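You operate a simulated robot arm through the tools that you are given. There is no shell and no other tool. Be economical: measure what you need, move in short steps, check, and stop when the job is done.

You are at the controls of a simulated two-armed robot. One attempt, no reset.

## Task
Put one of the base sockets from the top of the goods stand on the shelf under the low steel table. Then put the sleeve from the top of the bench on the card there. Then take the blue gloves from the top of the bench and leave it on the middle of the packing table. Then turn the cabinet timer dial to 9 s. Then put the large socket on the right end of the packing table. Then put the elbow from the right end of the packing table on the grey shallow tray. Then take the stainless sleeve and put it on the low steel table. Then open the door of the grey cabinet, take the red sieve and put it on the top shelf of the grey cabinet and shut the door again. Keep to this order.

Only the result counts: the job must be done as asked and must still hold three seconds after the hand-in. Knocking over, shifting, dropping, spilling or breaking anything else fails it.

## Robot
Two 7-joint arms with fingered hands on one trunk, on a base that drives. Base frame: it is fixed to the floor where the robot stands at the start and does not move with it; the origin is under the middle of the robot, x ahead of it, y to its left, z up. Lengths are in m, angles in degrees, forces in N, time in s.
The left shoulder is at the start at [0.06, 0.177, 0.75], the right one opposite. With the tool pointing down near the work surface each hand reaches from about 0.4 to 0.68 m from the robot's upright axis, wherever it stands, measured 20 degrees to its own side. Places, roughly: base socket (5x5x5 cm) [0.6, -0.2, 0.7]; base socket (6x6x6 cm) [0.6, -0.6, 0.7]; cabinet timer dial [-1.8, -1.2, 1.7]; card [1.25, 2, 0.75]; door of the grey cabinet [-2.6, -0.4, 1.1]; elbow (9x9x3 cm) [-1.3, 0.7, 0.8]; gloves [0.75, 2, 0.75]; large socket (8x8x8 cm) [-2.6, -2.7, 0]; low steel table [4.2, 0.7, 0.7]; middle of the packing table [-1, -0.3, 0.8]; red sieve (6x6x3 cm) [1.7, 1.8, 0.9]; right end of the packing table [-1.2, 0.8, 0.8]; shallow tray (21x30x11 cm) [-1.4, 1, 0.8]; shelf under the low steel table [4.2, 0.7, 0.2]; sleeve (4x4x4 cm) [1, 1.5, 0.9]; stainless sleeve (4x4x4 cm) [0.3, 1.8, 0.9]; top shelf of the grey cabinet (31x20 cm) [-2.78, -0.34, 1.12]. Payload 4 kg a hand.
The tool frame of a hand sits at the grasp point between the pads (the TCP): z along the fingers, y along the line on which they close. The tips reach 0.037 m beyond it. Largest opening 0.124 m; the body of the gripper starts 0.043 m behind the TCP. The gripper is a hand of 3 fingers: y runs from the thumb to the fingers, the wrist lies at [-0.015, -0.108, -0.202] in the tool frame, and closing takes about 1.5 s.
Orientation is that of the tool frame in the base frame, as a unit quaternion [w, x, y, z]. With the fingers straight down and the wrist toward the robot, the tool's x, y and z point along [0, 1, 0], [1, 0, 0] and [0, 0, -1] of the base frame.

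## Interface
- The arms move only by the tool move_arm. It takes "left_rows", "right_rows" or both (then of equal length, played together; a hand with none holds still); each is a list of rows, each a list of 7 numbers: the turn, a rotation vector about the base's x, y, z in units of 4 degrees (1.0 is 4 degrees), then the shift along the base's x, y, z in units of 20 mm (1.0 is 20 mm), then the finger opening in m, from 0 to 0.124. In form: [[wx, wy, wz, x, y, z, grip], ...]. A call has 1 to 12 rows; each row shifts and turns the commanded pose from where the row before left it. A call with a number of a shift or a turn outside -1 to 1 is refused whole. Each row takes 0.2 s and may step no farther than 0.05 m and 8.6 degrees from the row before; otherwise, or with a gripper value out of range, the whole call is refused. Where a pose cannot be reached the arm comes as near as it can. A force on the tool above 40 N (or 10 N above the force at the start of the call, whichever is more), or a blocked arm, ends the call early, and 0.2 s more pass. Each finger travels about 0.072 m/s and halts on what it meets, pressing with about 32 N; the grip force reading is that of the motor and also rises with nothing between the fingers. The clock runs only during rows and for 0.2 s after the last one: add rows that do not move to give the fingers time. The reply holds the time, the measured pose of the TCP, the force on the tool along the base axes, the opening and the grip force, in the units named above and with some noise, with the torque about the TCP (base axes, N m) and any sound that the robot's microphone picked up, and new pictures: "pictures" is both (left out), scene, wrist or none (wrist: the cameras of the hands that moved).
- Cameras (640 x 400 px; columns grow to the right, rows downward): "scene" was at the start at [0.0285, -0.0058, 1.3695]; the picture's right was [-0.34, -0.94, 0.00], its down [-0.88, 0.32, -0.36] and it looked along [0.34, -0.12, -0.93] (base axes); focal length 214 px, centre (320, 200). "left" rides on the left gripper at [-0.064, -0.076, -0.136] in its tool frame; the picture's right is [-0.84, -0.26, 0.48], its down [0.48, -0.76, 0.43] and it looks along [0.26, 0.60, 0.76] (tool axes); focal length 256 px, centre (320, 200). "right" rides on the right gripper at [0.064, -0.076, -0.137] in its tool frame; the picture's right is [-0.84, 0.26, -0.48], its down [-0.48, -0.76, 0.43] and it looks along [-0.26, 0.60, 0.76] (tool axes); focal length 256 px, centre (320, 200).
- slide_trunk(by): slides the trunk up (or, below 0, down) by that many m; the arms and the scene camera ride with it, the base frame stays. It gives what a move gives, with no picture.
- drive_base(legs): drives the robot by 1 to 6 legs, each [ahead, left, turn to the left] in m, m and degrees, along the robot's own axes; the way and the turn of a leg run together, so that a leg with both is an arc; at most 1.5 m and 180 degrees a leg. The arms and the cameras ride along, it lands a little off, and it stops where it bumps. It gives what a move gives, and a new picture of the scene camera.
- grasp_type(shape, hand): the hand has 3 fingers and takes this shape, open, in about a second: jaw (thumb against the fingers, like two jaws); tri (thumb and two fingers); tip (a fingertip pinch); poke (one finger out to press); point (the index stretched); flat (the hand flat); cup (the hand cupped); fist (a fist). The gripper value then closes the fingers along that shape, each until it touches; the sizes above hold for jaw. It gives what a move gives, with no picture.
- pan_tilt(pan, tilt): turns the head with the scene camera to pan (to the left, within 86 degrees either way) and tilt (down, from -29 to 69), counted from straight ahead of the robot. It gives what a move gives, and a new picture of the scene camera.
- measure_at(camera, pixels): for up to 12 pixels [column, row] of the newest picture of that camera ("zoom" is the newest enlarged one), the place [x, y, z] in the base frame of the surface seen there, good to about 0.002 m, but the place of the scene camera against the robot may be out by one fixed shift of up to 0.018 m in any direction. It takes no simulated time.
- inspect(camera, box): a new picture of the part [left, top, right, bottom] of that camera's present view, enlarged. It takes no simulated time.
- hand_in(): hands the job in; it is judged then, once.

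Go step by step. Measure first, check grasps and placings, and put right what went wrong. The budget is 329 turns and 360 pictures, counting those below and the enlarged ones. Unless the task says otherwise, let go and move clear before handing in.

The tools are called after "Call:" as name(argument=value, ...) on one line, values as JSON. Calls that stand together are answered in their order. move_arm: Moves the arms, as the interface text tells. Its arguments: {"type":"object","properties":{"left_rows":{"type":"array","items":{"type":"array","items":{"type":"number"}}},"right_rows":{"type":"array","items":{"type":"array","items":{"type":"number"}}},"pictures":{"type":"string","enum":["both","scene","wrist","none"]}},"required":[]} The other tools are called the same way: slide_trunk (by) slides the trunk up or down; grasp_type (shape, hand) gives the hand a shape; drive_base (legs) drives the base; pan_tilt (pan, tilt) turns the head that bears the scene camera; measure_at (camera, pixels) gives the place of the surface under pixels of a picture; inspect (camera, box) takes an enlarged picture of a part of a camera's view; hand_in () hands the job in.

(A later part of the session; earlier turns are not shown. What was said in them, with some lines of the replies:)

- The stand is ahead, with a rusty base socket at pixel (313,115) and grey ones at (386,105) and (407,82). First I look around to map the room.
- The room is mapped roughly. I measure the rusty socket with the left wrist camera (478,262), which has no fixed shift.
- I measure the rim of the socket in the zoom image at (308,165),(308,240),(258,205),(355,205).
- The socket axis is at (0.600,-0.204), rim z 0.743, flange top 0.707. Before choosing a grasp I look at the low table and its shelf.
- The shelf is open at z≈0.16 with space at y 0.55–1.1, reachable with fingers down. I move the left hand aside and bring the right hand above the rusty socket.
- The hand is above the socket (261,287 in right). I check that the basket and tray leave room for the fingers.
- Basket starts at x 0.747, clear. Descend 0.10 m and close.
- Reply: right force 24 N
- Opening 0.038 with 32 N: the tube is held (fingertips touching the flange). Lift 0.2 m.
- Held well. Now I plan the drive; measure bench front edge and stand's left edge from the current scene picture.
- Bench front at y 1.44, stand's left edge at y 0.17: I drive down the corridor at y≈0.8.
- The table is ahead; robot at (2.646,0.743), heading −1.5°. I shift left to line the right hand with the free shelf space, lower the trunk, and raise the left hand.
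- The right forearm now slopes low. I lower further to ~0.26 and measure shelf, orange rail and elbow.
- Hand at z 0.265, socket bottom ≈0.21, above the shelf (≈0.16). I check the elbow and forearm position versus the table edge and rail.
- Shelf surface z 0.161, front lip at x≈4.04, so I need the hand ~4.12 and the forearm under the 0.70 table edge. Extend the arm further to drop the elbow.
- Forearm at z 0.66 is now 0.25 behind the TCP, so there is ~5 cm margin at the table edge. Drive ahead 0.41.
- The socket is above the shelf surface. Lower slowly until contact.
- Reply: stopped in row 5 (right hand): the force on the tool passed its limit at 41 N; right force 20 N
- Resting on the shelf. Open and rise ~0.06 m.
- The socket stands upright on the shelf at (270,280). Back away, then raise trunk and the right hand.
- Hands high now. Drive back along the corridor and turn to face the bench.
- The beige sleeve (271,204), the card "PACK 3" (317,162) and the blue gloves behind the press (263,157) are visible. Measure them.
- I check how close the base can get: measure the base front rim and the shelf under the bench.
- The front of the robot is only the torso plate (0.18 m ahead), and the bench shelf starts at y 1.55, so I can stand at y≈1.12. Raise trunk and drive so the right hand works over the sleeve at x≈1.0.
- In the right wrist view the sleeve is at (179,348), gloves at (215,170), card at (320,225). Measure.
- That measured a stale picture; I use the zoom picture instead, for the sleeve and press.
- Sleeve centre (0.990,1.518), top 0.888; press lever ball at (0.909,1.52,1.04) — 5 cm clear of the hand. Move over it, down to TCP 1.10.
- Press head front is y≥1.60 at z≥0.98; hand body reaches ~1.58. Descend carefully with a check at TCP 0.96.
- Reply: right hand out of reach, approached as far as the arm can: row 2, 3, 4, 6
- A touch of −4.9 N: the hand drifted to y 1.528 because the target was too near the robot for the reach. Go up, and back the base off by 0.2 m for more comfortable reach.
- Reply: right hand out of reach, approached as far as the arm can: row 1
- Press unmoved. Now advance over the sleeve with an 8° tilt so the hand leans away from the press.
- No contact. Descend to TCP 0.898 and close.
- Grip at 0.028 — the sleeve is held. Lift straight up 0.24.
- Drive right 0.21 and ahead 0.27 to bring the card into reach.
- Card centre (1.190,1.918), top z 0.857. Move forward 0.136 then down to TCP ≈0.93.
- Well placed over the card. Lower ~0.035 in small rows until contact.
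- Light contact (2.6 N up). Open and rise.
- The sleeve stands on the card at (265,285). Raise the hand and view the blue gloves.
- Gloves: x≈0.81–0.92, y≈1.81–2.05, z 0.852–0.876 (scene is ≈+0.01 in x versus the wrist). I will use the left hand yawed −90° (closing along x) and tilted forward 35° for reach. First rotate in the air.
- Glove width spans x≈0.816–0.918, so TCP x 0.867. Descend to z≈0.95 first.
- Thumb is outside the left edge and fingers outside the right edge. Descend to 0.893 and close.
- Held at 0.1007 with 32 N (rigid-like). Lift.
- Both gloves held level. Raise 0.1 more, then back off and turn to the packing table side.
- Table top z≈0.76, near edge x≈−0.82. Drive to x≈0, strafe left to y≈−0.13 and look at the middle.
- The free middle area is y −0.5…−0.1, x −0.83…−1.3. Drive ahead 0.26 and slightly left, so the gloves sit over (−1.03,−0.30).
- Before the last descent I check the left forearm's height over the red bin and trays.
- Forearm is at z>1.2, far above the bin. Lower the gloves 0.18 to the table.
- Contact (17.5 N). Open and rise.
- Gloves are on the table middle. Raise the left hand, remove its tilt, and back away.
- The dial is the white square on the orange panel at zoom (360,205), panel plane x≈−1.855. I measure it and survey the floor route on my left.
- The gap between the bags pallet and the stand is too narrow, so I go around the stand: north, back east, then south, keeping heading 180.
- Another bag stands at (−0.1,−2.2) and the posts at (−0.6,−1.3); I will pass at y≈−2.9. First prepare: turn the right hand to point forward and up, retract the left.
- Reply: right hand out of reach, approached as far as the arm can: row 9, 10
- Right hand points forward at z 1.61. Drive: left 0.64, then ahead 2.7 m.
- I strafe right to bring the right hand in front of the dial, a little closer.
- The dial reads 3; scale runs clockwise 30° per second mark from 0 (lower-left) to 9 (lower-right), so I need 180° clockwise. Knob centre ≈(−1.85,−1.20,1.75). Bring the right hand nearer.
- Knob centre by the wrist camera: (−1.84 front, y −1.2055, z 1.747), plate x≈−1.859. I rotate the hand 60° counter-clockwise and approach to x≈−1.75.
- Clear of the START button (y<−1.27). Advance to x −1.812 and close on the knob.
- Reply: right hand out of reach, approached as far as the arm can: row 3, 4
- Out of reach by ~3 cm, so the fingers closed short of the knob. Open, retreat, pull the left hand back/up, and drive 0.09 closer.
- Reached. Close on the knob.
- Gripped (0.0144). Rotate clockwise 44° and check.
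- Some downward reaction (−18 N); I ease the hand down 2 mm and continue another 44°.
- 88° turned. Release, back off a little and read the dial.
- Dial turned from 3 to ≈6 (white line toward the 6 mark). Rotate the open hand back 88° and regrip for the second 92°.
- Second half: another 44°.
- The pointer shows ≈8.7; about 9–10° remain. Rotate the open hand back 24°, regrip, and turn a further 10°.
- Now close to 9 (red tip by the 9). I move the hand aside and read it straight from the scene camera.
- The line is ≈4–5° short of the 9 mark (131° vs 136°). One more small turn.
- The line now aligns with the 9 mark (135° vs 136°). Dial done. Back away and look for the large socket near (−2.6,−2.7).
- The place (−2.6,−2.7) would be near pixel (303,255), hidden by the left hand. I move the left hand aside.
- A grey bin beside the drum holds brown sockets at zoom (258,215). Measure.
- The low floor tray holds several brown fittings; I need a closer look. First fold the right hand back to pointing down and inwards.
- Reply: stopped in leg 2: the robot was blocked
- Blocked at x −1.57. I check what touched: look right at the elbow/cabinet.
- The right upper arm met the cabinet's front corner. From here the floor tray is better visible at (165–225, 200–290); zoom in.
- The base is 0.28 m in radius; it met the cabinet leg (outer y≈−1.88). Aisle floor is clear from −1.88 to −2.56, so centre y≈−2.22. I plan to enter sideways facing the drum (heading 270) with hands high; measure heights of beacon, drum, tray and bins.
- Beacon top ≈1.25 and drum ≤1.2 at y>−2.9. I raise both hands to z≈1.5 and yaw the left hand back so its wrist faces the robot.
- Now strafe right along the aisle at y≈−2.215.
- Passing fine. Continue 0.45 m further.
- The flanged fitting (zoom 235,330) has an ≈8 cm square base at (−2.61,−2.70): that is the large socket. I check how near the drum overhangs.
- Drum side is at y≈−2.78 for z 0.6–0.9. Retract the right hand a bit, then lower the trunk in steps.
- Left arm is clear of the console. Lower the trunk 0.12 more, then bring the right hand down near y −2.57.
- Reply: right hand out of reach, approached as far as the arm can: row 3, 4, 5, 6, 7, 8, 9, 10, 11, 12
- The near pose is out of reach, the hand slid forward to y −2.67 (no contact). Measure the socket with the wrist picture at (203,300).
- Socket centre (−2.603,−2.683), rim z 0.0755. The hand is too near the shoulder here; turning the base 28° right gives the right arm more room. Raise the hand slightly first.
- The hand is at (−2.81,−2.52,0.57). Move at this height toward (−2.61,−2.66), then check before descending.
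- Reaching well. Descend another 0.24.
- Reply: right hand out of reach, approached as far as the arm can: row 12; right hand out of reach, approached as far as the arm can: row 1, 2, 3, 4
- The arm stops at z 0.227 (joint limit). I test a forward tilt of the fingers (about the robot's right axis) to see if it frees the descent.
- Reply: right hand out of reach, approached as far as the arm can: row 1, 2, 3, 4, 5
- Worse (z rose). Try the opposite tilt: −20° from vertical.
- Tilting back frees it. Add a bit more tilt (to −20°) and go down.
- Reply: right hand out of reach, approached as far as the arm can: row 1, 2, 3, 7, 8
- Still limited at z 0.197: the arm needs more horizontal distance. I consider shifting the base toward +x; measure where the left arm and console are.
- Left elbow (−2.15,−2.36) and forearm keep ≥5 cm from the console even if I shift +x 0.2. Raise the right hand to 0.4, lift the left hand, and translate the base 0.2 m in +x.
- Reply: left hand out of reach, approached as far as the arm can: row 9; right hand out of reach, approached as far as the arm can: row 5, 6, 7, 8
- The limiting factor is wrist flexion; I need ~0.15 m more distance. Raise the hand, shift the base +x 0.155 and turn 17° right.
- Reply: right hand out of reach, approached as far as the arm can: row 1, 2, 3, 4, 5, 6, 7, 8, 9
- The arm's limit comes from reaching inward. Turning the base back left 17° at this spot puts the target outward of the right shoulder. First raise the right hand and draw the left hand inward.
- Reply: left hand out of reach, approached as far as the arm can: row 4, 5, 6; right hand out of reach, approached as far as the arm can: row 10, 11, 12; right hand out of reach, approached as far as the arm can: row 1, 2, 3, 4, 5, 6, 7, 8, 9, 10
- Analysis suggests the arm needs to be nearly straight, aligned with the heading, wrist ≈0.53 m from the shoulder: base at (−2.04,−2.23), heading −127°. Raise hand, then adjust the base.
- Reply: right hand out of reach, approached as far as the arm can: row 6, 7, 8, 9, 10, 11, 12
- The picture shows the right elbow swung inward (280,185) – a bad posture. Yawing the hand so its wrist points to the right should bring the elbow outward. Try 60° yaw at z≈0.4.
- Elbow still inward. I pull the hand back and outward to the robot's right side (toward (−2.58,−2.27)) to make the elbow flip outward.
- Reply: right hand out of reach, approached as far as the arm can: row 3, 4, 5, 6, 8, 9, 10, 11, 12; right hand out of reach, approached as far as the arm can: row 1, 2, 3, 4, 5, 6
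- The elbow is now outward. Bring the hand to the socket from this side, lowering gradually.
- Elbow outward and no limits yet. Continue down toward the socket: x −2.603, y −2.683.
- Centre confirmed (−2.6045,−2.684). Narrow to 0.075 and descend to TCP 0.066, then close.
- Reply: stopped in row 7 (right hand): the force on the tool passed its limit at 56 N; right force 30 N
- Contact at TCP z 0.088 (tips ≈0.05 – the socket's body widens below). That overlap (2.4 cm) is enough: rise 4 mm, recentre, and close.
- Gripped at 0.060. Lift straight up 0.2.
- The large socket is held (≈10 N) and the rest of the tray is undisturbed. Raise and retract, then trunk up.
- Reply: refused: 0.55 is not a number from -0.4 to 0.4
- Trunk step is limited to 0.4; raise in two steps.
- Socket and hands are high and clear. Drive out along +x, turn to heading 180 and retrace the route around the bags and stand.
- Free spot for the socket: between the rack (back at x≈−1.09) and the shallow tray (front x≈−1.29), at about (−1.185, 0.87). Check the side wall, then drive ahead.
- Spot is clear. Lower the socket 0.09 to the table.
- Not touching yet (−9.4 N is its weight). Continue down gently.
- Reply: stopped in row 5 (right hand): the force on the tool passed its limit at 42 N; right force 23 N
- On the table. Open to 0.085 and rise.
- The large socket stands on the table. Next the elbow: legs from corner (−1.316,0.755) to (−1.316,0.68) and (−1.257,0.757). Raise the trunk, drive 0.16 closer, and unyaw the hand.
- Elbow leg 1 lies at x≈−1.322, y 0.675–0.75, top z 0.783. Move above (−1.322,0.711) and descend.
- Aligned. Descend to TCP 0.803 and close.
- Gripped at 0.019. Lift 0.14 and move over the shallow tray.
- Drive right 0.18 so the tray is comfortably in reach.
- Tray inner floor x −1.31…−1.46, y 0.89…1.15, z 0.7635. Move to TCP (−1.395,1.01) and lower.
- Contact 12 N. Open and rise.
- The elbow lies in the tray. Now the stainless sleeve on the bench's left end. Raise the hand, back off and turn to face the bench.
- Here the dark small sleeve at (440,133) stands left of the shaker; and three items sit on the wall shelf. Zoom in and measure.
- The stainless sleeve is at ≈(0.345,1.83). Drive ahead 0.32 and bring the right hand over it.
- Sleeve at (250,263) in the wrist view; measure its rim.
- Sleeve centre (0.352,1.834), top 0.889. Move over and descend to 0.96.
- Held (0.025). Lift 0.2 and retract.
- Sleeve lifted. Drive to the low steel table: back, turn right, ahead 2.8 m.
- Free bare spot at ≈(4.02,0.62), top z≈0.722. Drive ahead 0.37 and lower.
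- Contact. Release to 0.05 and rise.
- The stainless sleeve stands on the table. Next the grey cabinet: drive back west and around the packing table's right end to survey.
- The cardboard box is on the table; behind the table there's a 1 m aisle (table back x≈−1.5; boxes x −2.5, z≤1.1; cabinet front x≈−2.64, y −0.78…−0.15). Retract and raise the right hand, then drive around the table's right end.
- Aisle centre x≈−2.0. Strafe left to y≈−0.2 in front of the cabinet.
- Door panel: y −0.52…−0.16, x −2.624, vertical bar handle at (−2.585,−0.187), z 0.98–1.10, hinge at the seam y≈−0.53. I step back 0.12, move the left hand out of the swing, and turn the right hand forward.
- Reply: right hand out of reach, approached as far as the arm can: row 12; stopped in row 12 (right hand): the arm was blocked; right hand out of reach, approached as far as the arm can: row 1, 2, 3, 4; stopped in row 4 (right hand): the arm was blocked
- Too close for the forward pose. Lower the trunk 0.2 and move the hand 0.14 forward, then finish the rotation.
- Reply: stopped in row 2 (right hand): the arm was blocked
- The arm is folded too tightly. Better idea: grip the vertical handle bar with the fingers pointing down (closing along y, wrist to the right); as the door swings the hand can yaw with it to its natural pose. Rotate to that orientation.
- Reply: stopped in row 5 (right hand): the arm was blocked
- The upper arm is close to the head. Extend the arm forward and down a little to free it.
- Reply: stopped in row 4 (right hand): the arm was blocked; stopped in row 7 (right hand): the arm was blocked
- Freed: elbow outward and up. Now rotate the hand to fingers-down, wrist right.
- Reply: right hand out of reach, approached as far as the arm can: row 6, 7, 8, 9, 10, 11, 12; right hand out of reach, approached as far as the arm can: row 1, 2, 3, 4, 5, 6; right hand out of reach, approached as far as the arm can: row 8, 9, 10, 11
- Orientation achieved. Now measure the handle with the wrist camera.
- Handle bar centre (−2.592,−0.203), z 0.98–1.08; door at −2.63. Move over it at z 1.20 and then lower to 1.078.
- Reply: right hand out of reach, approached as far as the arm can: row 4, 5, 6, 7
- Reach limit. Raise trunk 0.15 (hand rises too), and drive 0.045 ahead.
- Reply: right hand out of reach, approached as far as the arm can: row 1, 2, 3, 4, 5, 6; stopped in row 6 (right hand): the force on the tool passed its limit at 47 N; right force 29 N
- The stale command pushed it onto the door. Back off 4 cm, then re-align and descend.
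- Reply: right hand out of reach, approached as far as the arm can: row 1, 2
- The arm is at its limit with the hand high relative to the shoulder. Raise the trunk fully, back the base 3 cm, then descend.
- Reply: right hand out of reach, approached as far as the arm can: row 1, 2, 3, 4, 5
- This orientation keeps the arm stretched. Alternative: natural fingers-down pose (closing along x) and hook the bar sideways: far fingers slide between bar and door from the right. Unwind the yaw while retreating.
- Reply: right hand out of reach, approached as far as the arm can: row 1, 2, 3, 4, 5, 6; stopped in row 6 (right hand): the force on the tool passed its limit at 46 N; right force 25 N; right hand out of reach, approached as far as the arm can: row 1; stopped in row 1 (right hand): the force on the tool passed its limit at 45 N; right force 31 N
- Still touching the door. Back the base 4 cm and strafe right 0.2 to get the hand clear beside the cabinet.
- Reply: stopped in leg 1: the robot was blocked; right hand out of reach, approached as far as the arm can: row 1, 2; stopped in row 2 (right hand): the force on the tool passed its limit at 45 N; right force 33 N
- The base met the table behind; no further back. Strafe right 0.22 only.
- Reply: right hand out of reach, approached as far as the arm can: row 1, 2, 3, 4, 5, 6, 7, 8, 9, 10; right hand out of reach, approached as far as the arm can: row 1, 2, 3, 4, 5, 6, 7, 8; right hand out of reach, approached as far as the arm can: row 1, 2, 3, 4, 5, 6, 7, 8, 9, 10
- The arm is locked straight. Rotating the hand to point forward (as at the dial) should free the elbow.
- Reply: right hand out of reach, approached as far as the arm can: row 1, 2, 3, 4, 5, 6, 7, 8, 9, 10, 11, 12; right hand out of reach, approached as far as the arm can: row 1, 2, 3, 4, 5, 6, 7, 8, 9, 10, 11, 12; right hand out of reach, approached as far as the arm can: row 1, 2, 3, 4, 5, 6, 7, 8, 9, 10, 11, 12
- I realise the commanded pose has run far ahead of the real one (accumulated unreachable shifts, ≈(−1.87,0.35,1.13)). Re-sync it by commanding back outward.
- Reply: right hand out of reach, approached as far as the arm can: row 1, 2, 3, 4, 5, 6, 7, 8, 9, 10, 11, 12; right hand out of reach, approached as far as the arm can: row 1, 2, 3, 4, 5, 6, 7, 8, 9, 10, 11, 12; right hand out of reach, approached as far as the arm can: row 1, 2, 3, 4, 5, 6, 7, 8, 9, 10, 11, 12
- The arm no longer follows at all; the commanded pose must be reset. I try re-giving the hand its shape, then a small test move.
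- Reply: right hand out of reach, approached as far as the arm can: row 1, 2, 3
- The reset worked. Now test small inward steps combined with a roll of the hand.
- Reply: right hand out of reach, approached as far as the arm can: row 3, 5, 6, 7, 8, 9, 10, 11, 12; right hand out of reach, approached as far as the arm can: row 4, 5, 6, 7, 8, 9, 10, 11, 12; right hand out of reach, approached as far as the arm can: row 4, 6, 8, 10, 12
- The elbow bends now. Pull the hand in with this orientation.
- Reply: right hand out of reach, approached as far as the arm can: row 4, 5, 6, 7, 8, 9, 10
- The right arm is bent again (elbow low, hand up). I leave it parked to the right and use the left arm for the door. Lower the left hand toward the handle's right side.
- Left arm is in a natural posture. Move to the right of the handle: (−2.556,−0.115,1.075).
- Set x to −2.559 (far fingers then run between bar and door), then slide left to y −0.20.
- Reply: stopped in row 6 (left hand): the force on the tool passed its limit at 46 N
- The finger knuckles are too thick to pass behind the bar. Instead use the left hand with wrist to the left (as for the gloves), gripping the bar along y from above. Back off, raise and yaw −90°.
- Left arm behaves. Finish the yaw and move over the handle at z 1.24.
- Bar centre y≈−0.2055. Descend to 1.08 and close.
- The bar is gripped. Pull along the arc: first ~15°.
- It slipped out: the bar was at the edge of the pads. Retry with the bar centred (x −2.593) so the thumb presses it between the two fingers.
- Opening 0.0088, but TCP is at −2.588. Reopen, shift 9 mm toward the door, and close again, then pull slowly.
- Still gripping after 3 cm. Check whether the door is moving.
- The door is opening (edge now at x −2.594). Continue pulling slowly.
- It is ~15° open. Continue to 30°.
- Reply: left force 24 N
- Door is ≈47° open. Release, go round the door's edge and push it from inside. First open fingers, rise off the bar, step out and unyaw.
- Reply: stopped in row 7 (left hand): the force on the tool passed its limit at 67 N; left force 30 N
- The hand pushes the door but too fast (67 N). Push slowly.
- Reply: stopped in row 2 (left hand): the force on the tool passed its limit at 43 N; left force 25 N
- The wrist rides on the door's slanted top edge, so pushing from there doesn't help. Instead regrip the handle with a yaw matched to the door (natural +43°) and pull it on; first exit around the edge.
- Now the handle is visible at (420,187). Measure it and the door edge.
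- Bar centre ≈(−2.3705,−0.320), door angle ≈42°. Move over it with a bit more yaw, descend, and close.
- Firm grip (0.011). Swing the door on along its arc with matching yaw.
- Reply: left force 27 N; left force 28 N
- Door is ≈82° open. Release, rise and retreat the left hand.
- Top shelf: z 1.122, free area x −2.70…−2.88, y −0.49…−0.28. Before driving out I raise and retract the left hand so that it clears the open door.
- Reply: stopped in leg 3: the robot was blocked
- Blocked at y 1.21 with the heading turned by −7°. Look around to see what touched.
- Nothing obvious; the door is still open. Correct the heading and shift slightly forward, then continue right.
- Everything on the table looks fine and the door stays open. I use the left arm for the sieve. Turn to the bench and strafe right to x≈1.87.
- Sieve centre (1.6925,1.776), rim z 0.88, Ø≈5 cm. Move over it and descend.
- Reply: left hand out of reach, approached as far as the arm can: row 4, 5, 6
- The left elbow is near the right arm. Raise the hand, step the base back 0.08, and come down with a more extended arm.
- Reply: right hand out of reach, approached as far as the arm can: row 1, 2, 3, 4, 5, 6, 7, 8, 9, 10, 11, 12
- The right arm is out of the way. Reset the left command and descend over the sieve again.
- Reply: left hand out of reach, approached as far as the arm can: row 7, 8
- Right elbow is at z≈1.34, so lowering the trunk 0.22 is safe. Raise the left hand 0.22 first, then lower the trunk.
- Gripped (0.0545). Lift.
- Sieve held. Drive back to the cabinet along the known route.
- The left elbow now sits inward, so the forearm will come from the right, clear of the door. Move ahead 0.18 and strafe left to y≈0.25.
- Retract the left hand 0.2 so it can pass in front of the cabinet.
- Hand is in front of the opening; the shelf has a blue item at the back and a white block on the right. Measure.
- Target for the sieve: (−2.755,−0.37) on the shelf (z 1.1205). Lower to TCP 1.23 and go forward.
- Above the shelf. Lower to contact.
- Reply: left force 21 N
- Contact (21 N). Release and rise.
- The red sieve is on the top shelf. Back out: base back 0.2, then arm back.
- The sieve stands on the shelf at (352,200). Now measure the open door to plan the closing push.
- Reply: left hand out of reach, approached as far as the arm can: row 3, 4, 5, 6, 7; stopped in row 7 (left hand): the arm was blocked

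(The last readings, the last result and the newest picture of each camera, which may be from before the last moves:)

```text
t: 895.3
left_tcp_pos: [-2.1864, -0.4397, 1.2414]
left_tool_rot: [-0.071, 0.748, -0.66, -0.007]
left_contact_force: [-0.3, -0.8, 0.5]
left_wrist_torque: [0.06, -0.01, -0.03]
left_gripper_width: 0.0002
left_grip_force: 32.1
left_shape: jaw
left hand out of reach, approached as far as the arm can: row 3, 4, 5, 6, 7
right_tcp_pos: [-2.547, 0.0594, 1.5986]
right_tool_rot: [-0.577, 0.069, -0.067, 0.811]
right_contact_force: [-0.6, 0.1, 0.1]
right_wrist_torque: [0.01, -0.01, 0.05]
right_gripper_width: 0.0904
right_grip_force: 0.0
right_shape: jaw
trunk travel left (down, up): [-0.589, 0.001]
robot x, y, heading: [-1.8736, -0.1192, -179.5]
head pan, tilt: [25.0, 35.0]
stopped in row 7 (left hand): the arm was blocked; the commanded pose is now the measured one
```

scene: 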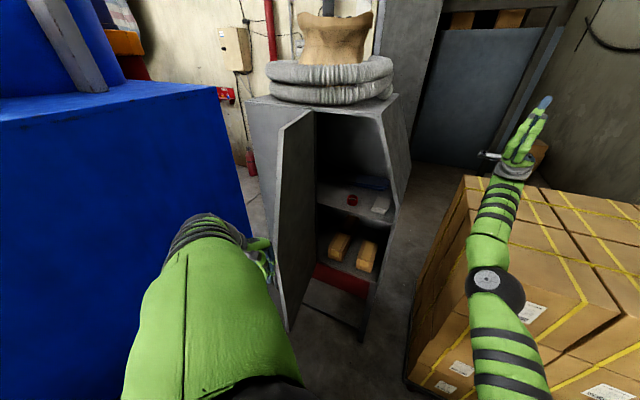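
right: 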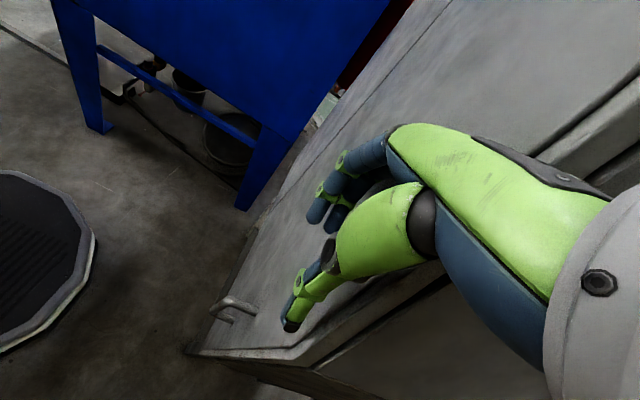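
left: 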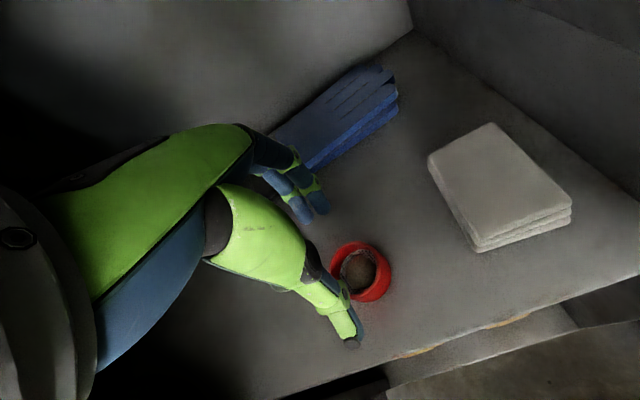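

The hand is in front of the door edge. Move left past it, then forward on its outer side.

Call:
move_arm(left_rows=[[0, 0, 0, 0, -1, 0, 0], [0, 0, 0, 0, -1, 0, 0], [0, 0, 0, 0, -1, 0, 0], [0, 0, 0, 0, -1, 0, 0], [0, 0, 0, 0, -1, 0, 0], [0, 0, 0, 0, -1, 0, 0], [0, 0, 0, 0, -1, 0, 0], [0, 0, 0, 0, -1, 0, 0], [0, 0, 0, 0, -1, 0, 0]], pictures="scene")

```text
t: 897.3
left_tcp_pos: [-2.1853, -0.6198, 1.241]
left_tool_rot: [-0.069, 0.748, -0.66, -0.008]
left_contact_force: [0.1, 0.6, -0.4]
left_wrist_torque: [0.01, 0.0, 0.0]
left_gripper_width: 0.0
left_grip_force: 32.0
left_shape: jaw
right_tcp_pos: [-2.5467, 0.0589, 1.5985]
right_tool_rot: [-0.577, 0.069, -0.068, 0.811]
right_contact_force: [-0.2, -0.3, -0.4]
right_wrist_torque: [-0.01, 0.0, -0.02]
right_gripper_width: 0.0901
right_grip_force: 0.2
right_shape: jaw
trunk travel left (down, up): [-0.589, 0.001]
robot x, y, heading: [-1.8784, -0.1127, -179.7]
head pan, tilt: [25.0, 35.0]
```

scene: 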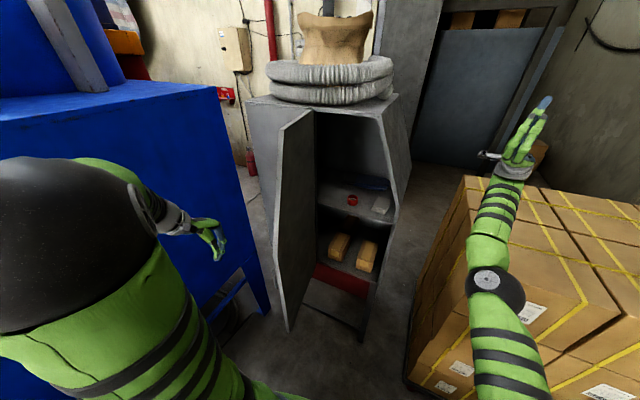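

Call:
move_arm(left_rows=[[0, 0, 0, -1, 0, -0.6, 0], [0, 0, 0, -1, 0, -0.6, 0], [0, 0, 0, -1, 0, -0.6, 0], [0, 0, 0, -1, 0, -0.6, 0], [0, 0, 0, -1, 0, -0.6, 0], [0, 0, 0, -1, 0, -0.6, 0], [0, 0, 0, -1, 0, -0.6, 0], [0, 0, 0, 0, 0.4, 0, 0], [0, 0, 0, 0, 0.4, 0, 0], [0, 0, 0, 0, 0.4, 0, 0], [0, 0, 0, 0, 0.4, 0, 0], [0, 0, 0, 0, 0.4, 0, 0]], pictures="scene")

```text
t: 899.9
left_tcp_pos: [-2.3265, -0.5786, 1.1577]
left_tool_rot: [-0.069, 0.748, -0.66, -0.007]
left_contact_force: [0.8, -0.7, 0.8]
left_wrist_torque: [-0.01, 0.01, 0.03]
left_gripper_width: 0.0
left_grip_force: 32.2
left_shape: jaw
right_tcp_pos: [-2.5464, 0.0594, 1.5976]
right_tool_rot: [-0.576, 0.067, -0.068, 0.812]
right_contact_force: [0.2, -0.3, 0.2]
right_wrist_torque: [-0.01, -0.02, 0.01]
right_gripper_width: 0.0902
right_grip_force: 0.1
right_shape: jaw
trunk travel left (down, up): [-0.589, 0.001]
robot x, y, heading: [-1.8796, -0.1146, -179.8]
head pan, tilt: [25.0, 35.0]
```

scene: 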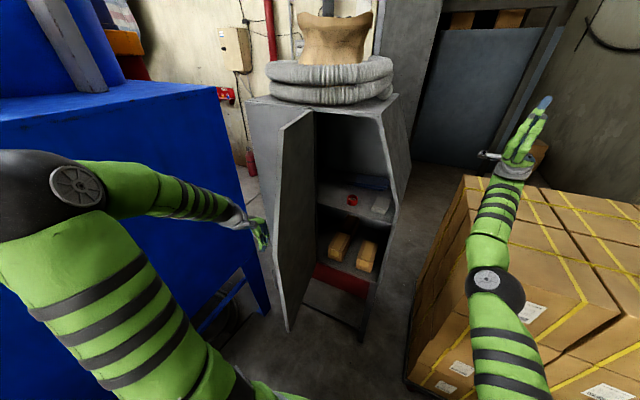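

Push the door closed slowly along its arc.

Call:
move_arm(left_rows=[[0, 0, 0, 0, 0.5, 0, 0], [0, 0, 0, 0, 0.5, 0, 0], [0, 0, 0, 0, 0.5, 0, 0], [0, 0, 0, 0, 0.5, 0, 0], [0, 0, 0, -0.1, 0.5, 0, 0], [0, 0, 0, -0.1, 0.5, 0, 0], [0, 0, 0, -0.1, 0.5, 0, 0], [0, 0, 0, -0.15, 0.5, 0, 0], [0, 0, 0, -0.15, 0.5, 0, 0], [0, 0, 0, -0.2, 0.5, 0, 0], [0, 0, 0, -0.2, 0.5, 0, 0], [0, 0, 0, -0.25, 0.5, 0, 0]], pictures="scene")

```text
t: 902.5
left_tcp_pos: [-2.3526, -0.4592, 1.1582]
left_tool_rot: [-0.07, 0.748, -0.66, -0.007]
left_contact_force: [0.2, -0.3, 0.3]
left_wrist_torque: [-0.01, 0.02, 0.0]
left_gripper_width: 0.0001
left_grip_force: 32.0
left_shape: jaw
right_tcp_pos: [-2.5478, 0.0599, 1.599]
right_tool_rot: [-0.577, 0.068, -0.067, 0.811]
right_contact_force: [0.3, 0.0, -0.5]
right_wrist_torque: [0.0, 0.0, -0.01]
right_gripper_width: 0.0902
right_grip_force: 0.0
right_shape: jaw
trunk travel left (down, up): [-0.589, 0.001]
robot x, y, heading: [-1.8799, -0.117, -179.8]
head pan, tilt: [25.0, 35.0]
```

scene: 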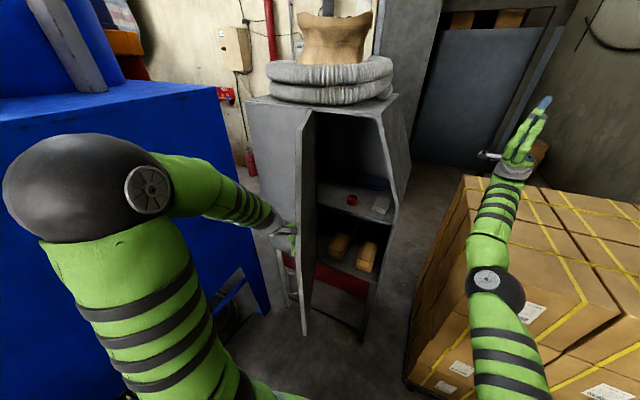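

The door is swinging closed. Continue.

Call:
move_arm(left_rows=[[0, 0, 0, -0.25, 0.45, 0, 0], [0, 0, 0, -0.25, 0.45, 0, 0], [0, 0, 0, -0.3, 0.45, 0, 0], [0, 0, 0, -0.3, 0.42, 0, 0], [0, 0, 0, -0.3, 0.42, 0, 0], [0, 0, 0, -0.35, 0.4, 0, 0], [0, 0, 0, -0.35, 0.4, 0, 0], [0, 0, 0, -0.4, 0.38, 0, 0], [0, 0, 0, -0.4, 0.36, 0, 0], [0, 0, 0, -0.42, 0.34, 0, 0], [0, 0, 0, -0.44, 0.32, 0, 0], [0, 0, 0, -0.45, 0.3, 0, 0]], pictures="scene")

```text
t: 905.1
left_tcp_pos: [-2.4345, -0.3651, 1.1583]
left_tool_rot: [-0.069, 0.747, -0.661, -0.007]
left_contact_force: [-0.6, -0.5, -0.8]
left_wrist_torque: [0.0, -0.01, 0.0]
left_gripper_width: 0.0001
left_grip_force: 32.0
left_shape: jaw
right_tcp_pos: [-2.548, 0.0602, 1.5992]
right_tool_rot: [-0.576, 0.068, -0.067, 0.812]
right_contact_force: [-0.1, -0.3, 0.2]
right_wrist_torque: [0.02, -0.03, 0.02]
right_gripper_width: 0.0903
right_grip_force: 0.1
right_shape: jaw
trunk travel left (down, up): [-0.589, 0.001]
robot x, y, heading: [-1.8791, -0.1155, -180.0]
head pan, tilt: [25.0, 35.0]
```

scene: 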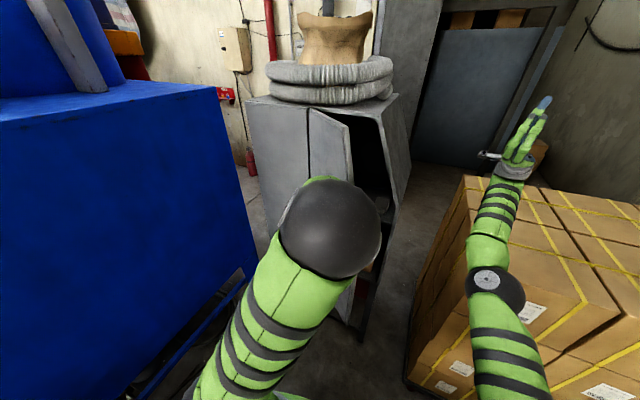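

Call:
move_arm(left_rows=[[0, 0, 0, -0.45, 0.45, 0, 0], [0, 0, 0, -0.45, 0.45, 0, 0], [0, 0, 0, -0.45, 0.45, 0, 0], [0, 0, 0, -0.5, 0.45, 0, 0], [0, 0, 0, -0.5, 0.4, 0, 0], [0, 0, 0, -0.5, 0.4, 0, 0], [0, 0, 0, -0.5, 0.4, 0, 0], [0, 0, 0, -0.5, 0.4, 0, 0], [0, 0, 0, -0.5, 0.4, 0, 0], [0, 0, 0, -0.5, 0.3, 0, 0], [0, 0, 0, -0.5, 0.2, 0, 0], [0, 0, 0, -0.5, 0.2, 0, 0]], pictures="scene")

```text
t: 907.7
left_tcp_pos: [-2.5525, -0.2745, 1.1586]
left_tool_rot: [-0.07, 0.748, -0.66, -0.007]
left_contact_force: [-0.7, -1.0, -0.6]
left_wrist_torque: [-0.01, 0.0, 0.0]
left_gripper_width: 0.0
left_grip_force: 31.9
left_shape: jaw
right_tcp_pos: [-2.5473, 0.0586, 1.598]
right_tool_rot: [-0.577, 0.067, -0.067, 0.811]
right_contact_force: [-0.6, -0.5, -0.1]
right_wrist_torque: [-0.02, 0.0, -0.02]
right_gripper_width: 0.0905
right_grip_force: 0.1
right_shape: jaw
trunk travel left (down, up): [-0.589, 0.001]
robot x, y, heading: [-1.8792, -0.116, -179.8]
head pan, tilt: [25.0, 35.0]
```

scene: 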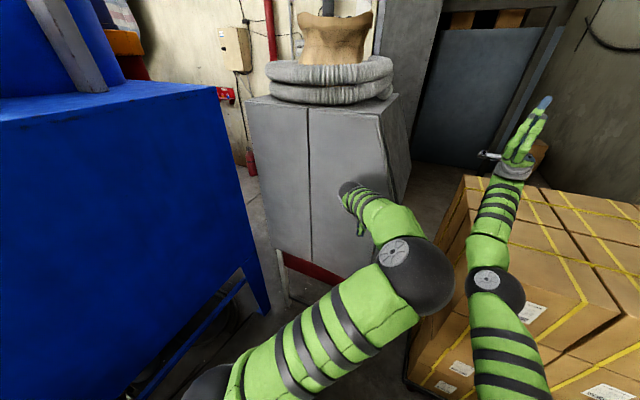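

Nearly shut. Press it home gently.

Call:
move_arm(left_rows=[[0, 0, 0, -0.3, 0.2, 0, 0], [0, 0, 0, -0.3, 0.2, 0, 0], [0, 0, 0, -0.3, 0.2, 0, 0], [0, 0, 0, -0.3, 0, 0, 0], [0, 0, 0, -0.3, 0, 0, 0], [0, 0, 0, -0.3, 0, 0, 0], [0, 0, 0, -0.3, 0, 0, 0], [0, 0, 0, -0.3, 0, 0, 0], [0, 0, 0, -0.3, 0, 0, 0], [0, 0, 0, -0.3, 0, 0, 0]], pictures="scene")

Call:
measure_at(camera="scene", pixels=[[290, 130], [330, 130], [370, 120], [385, 170], [390, 210], [330, 250], [365, 250], [300, 230]])

```text
t: 909.2
left_tcp_pos: [-2.5838, -0.2637, 1.1579]
left_tool_rot: [-0.073, 0.747, -0.661, -0.003]
left_contact_force: [22.8, 2.0, 6.1]
left_wrist_torque: [-0.23, 1.8, 0.43]
left_gripper_width: 0.0
left_grip_force: 32.1
left_shape: jaw
right_tcp_pos: [-2.5424, 0.0595, 1.6003]
right_tool_rot: [-0.577, 0.07, -0.069, 0.811]
right_contact_force: [-0.4, 0.2, -0.5]
right_wrist_torque: [-0.02, 0.0, 0.02]
right_gripper_width: 0.0904
right_grip_force: 0.0
right_shape: jaw
trunk travel left (down, up): [-0.589, 0.001]
robot x, y, heading: [-1.8771, -0.1149, -179.6]
head pan, tilt: [25.0, 35.0]
stopped in row 7 (left hand): the force on the tool passed its limit at 46 N (the readings are from after the stop); the commanded pose is now the measured one
```

scene: 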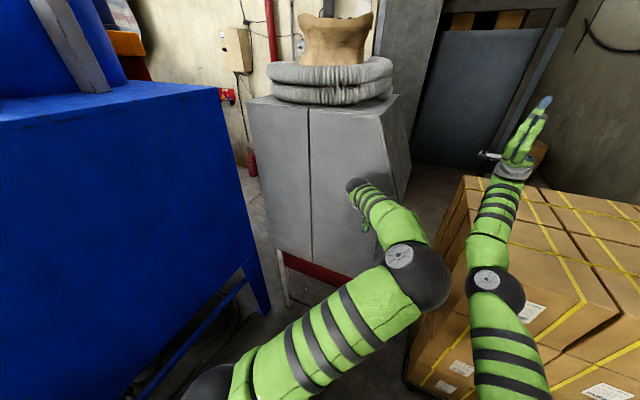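

```text
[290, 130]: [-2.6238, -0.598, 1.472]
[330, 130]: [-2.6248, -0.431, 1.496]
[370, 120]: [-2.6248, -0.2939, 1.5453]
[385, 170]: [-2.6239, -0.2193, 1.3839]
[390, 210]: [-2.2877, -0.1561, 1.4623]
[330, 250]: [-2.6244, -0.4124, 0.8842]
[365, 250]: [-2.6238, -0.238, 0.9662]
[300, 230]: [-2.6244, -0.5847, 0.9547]
```

The door is flush shut (x −2.624 all over). Move the left hand clear.

Call:
move_arm(left_rows=[[0, 0, 0, 0.6, 0, 0, 0], [0, 0, 0, 0.8, 0, 0, 0], [0, 0, 0, 1, 0, 0, 0], [0, 0, 0, 1, 0, 0, 0], [0, 0, 0, 1, 0, 0, 0], [0, 0, 0, 1, 0, 0, 0], [0, 0, 0, 0, 0, 0, 0], [0, 0, 0, 0, 0, 0, 0]], pictures="scene")

Call:
measure_at(camera="scene", pixels=[[330, 130], [370, 120], [383, 165], [365, 260], [335, 250], [290, 130]])

```text
t: 911.0
left_tcp_pos: [-2.4788, -0.2643, 1.1563]
left_tool_rot: [-0.073, 0.747, -0.66, -0.004]
left_contact_force: [-0.6, -0.1, 0.5]
left_wrist_torque: [-0.06, 0.01, 0.01]
left_gripper_width: 0.0004
left_grip_force: 32.2
left_shape: jaw
right_tcp_pos: [-2.5468, 0.0589, 1.5981]
right_tool_rot: [-0.576, 0.068, -0.068, 0.811]
right_contact_force: [-0.4, -0.6, -0.2]
right_wrist_torque: [0.01, 0.03, -0.01]
right_gripper_width: 0.0903
right_grip_force: 0.0
right_shape: jaw
trunk travel left (down, up): [-0.589, 0.001]
robot x, y, heading: [-1.8816, -0.1139, -179.8]
head pan, tilt: [25.0, 35.0]
```

scene: 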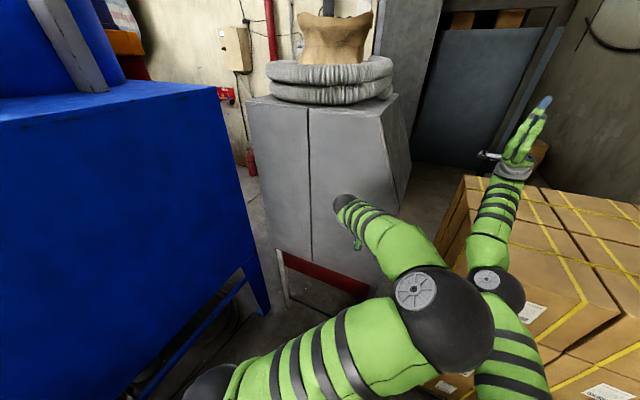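

```text
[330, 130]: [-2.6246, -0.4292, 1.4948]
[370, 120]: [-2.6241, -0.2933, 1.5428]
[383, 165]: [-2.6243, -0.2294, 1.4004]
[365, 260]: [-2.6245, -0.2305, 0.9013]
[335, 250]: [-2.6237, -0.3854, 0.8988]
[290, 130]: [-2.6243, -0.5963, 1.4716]
```

The door stays shut after the hand moved away, both hands are free, and every item was seen in its place after I let go of it. Handing in.

Call:
hand_in()

```text
The job is handed in.
```

I did all eight steps in the order you gave and handed the job in; no verdict has come back.

- **Bumps:** the robot base bumped the back of the packing table and was stopped there twice. The hands also pressed on the grey cabinet door a few times at up to about 67 N. The table looked undisturbed in later views, but an arm mostly hid the large socket, so I never got a clear look at it after those bumps.
- **Dial:** it reads within a degree or two of the 9 s mark.
- **Large socket:** I took it to be the flanged fitting in the floor tray by the drum machine, going by its size and position.
- **Stainless sleeve:** I took it to be the dark sleeve at the left end of the bench, going by its position.
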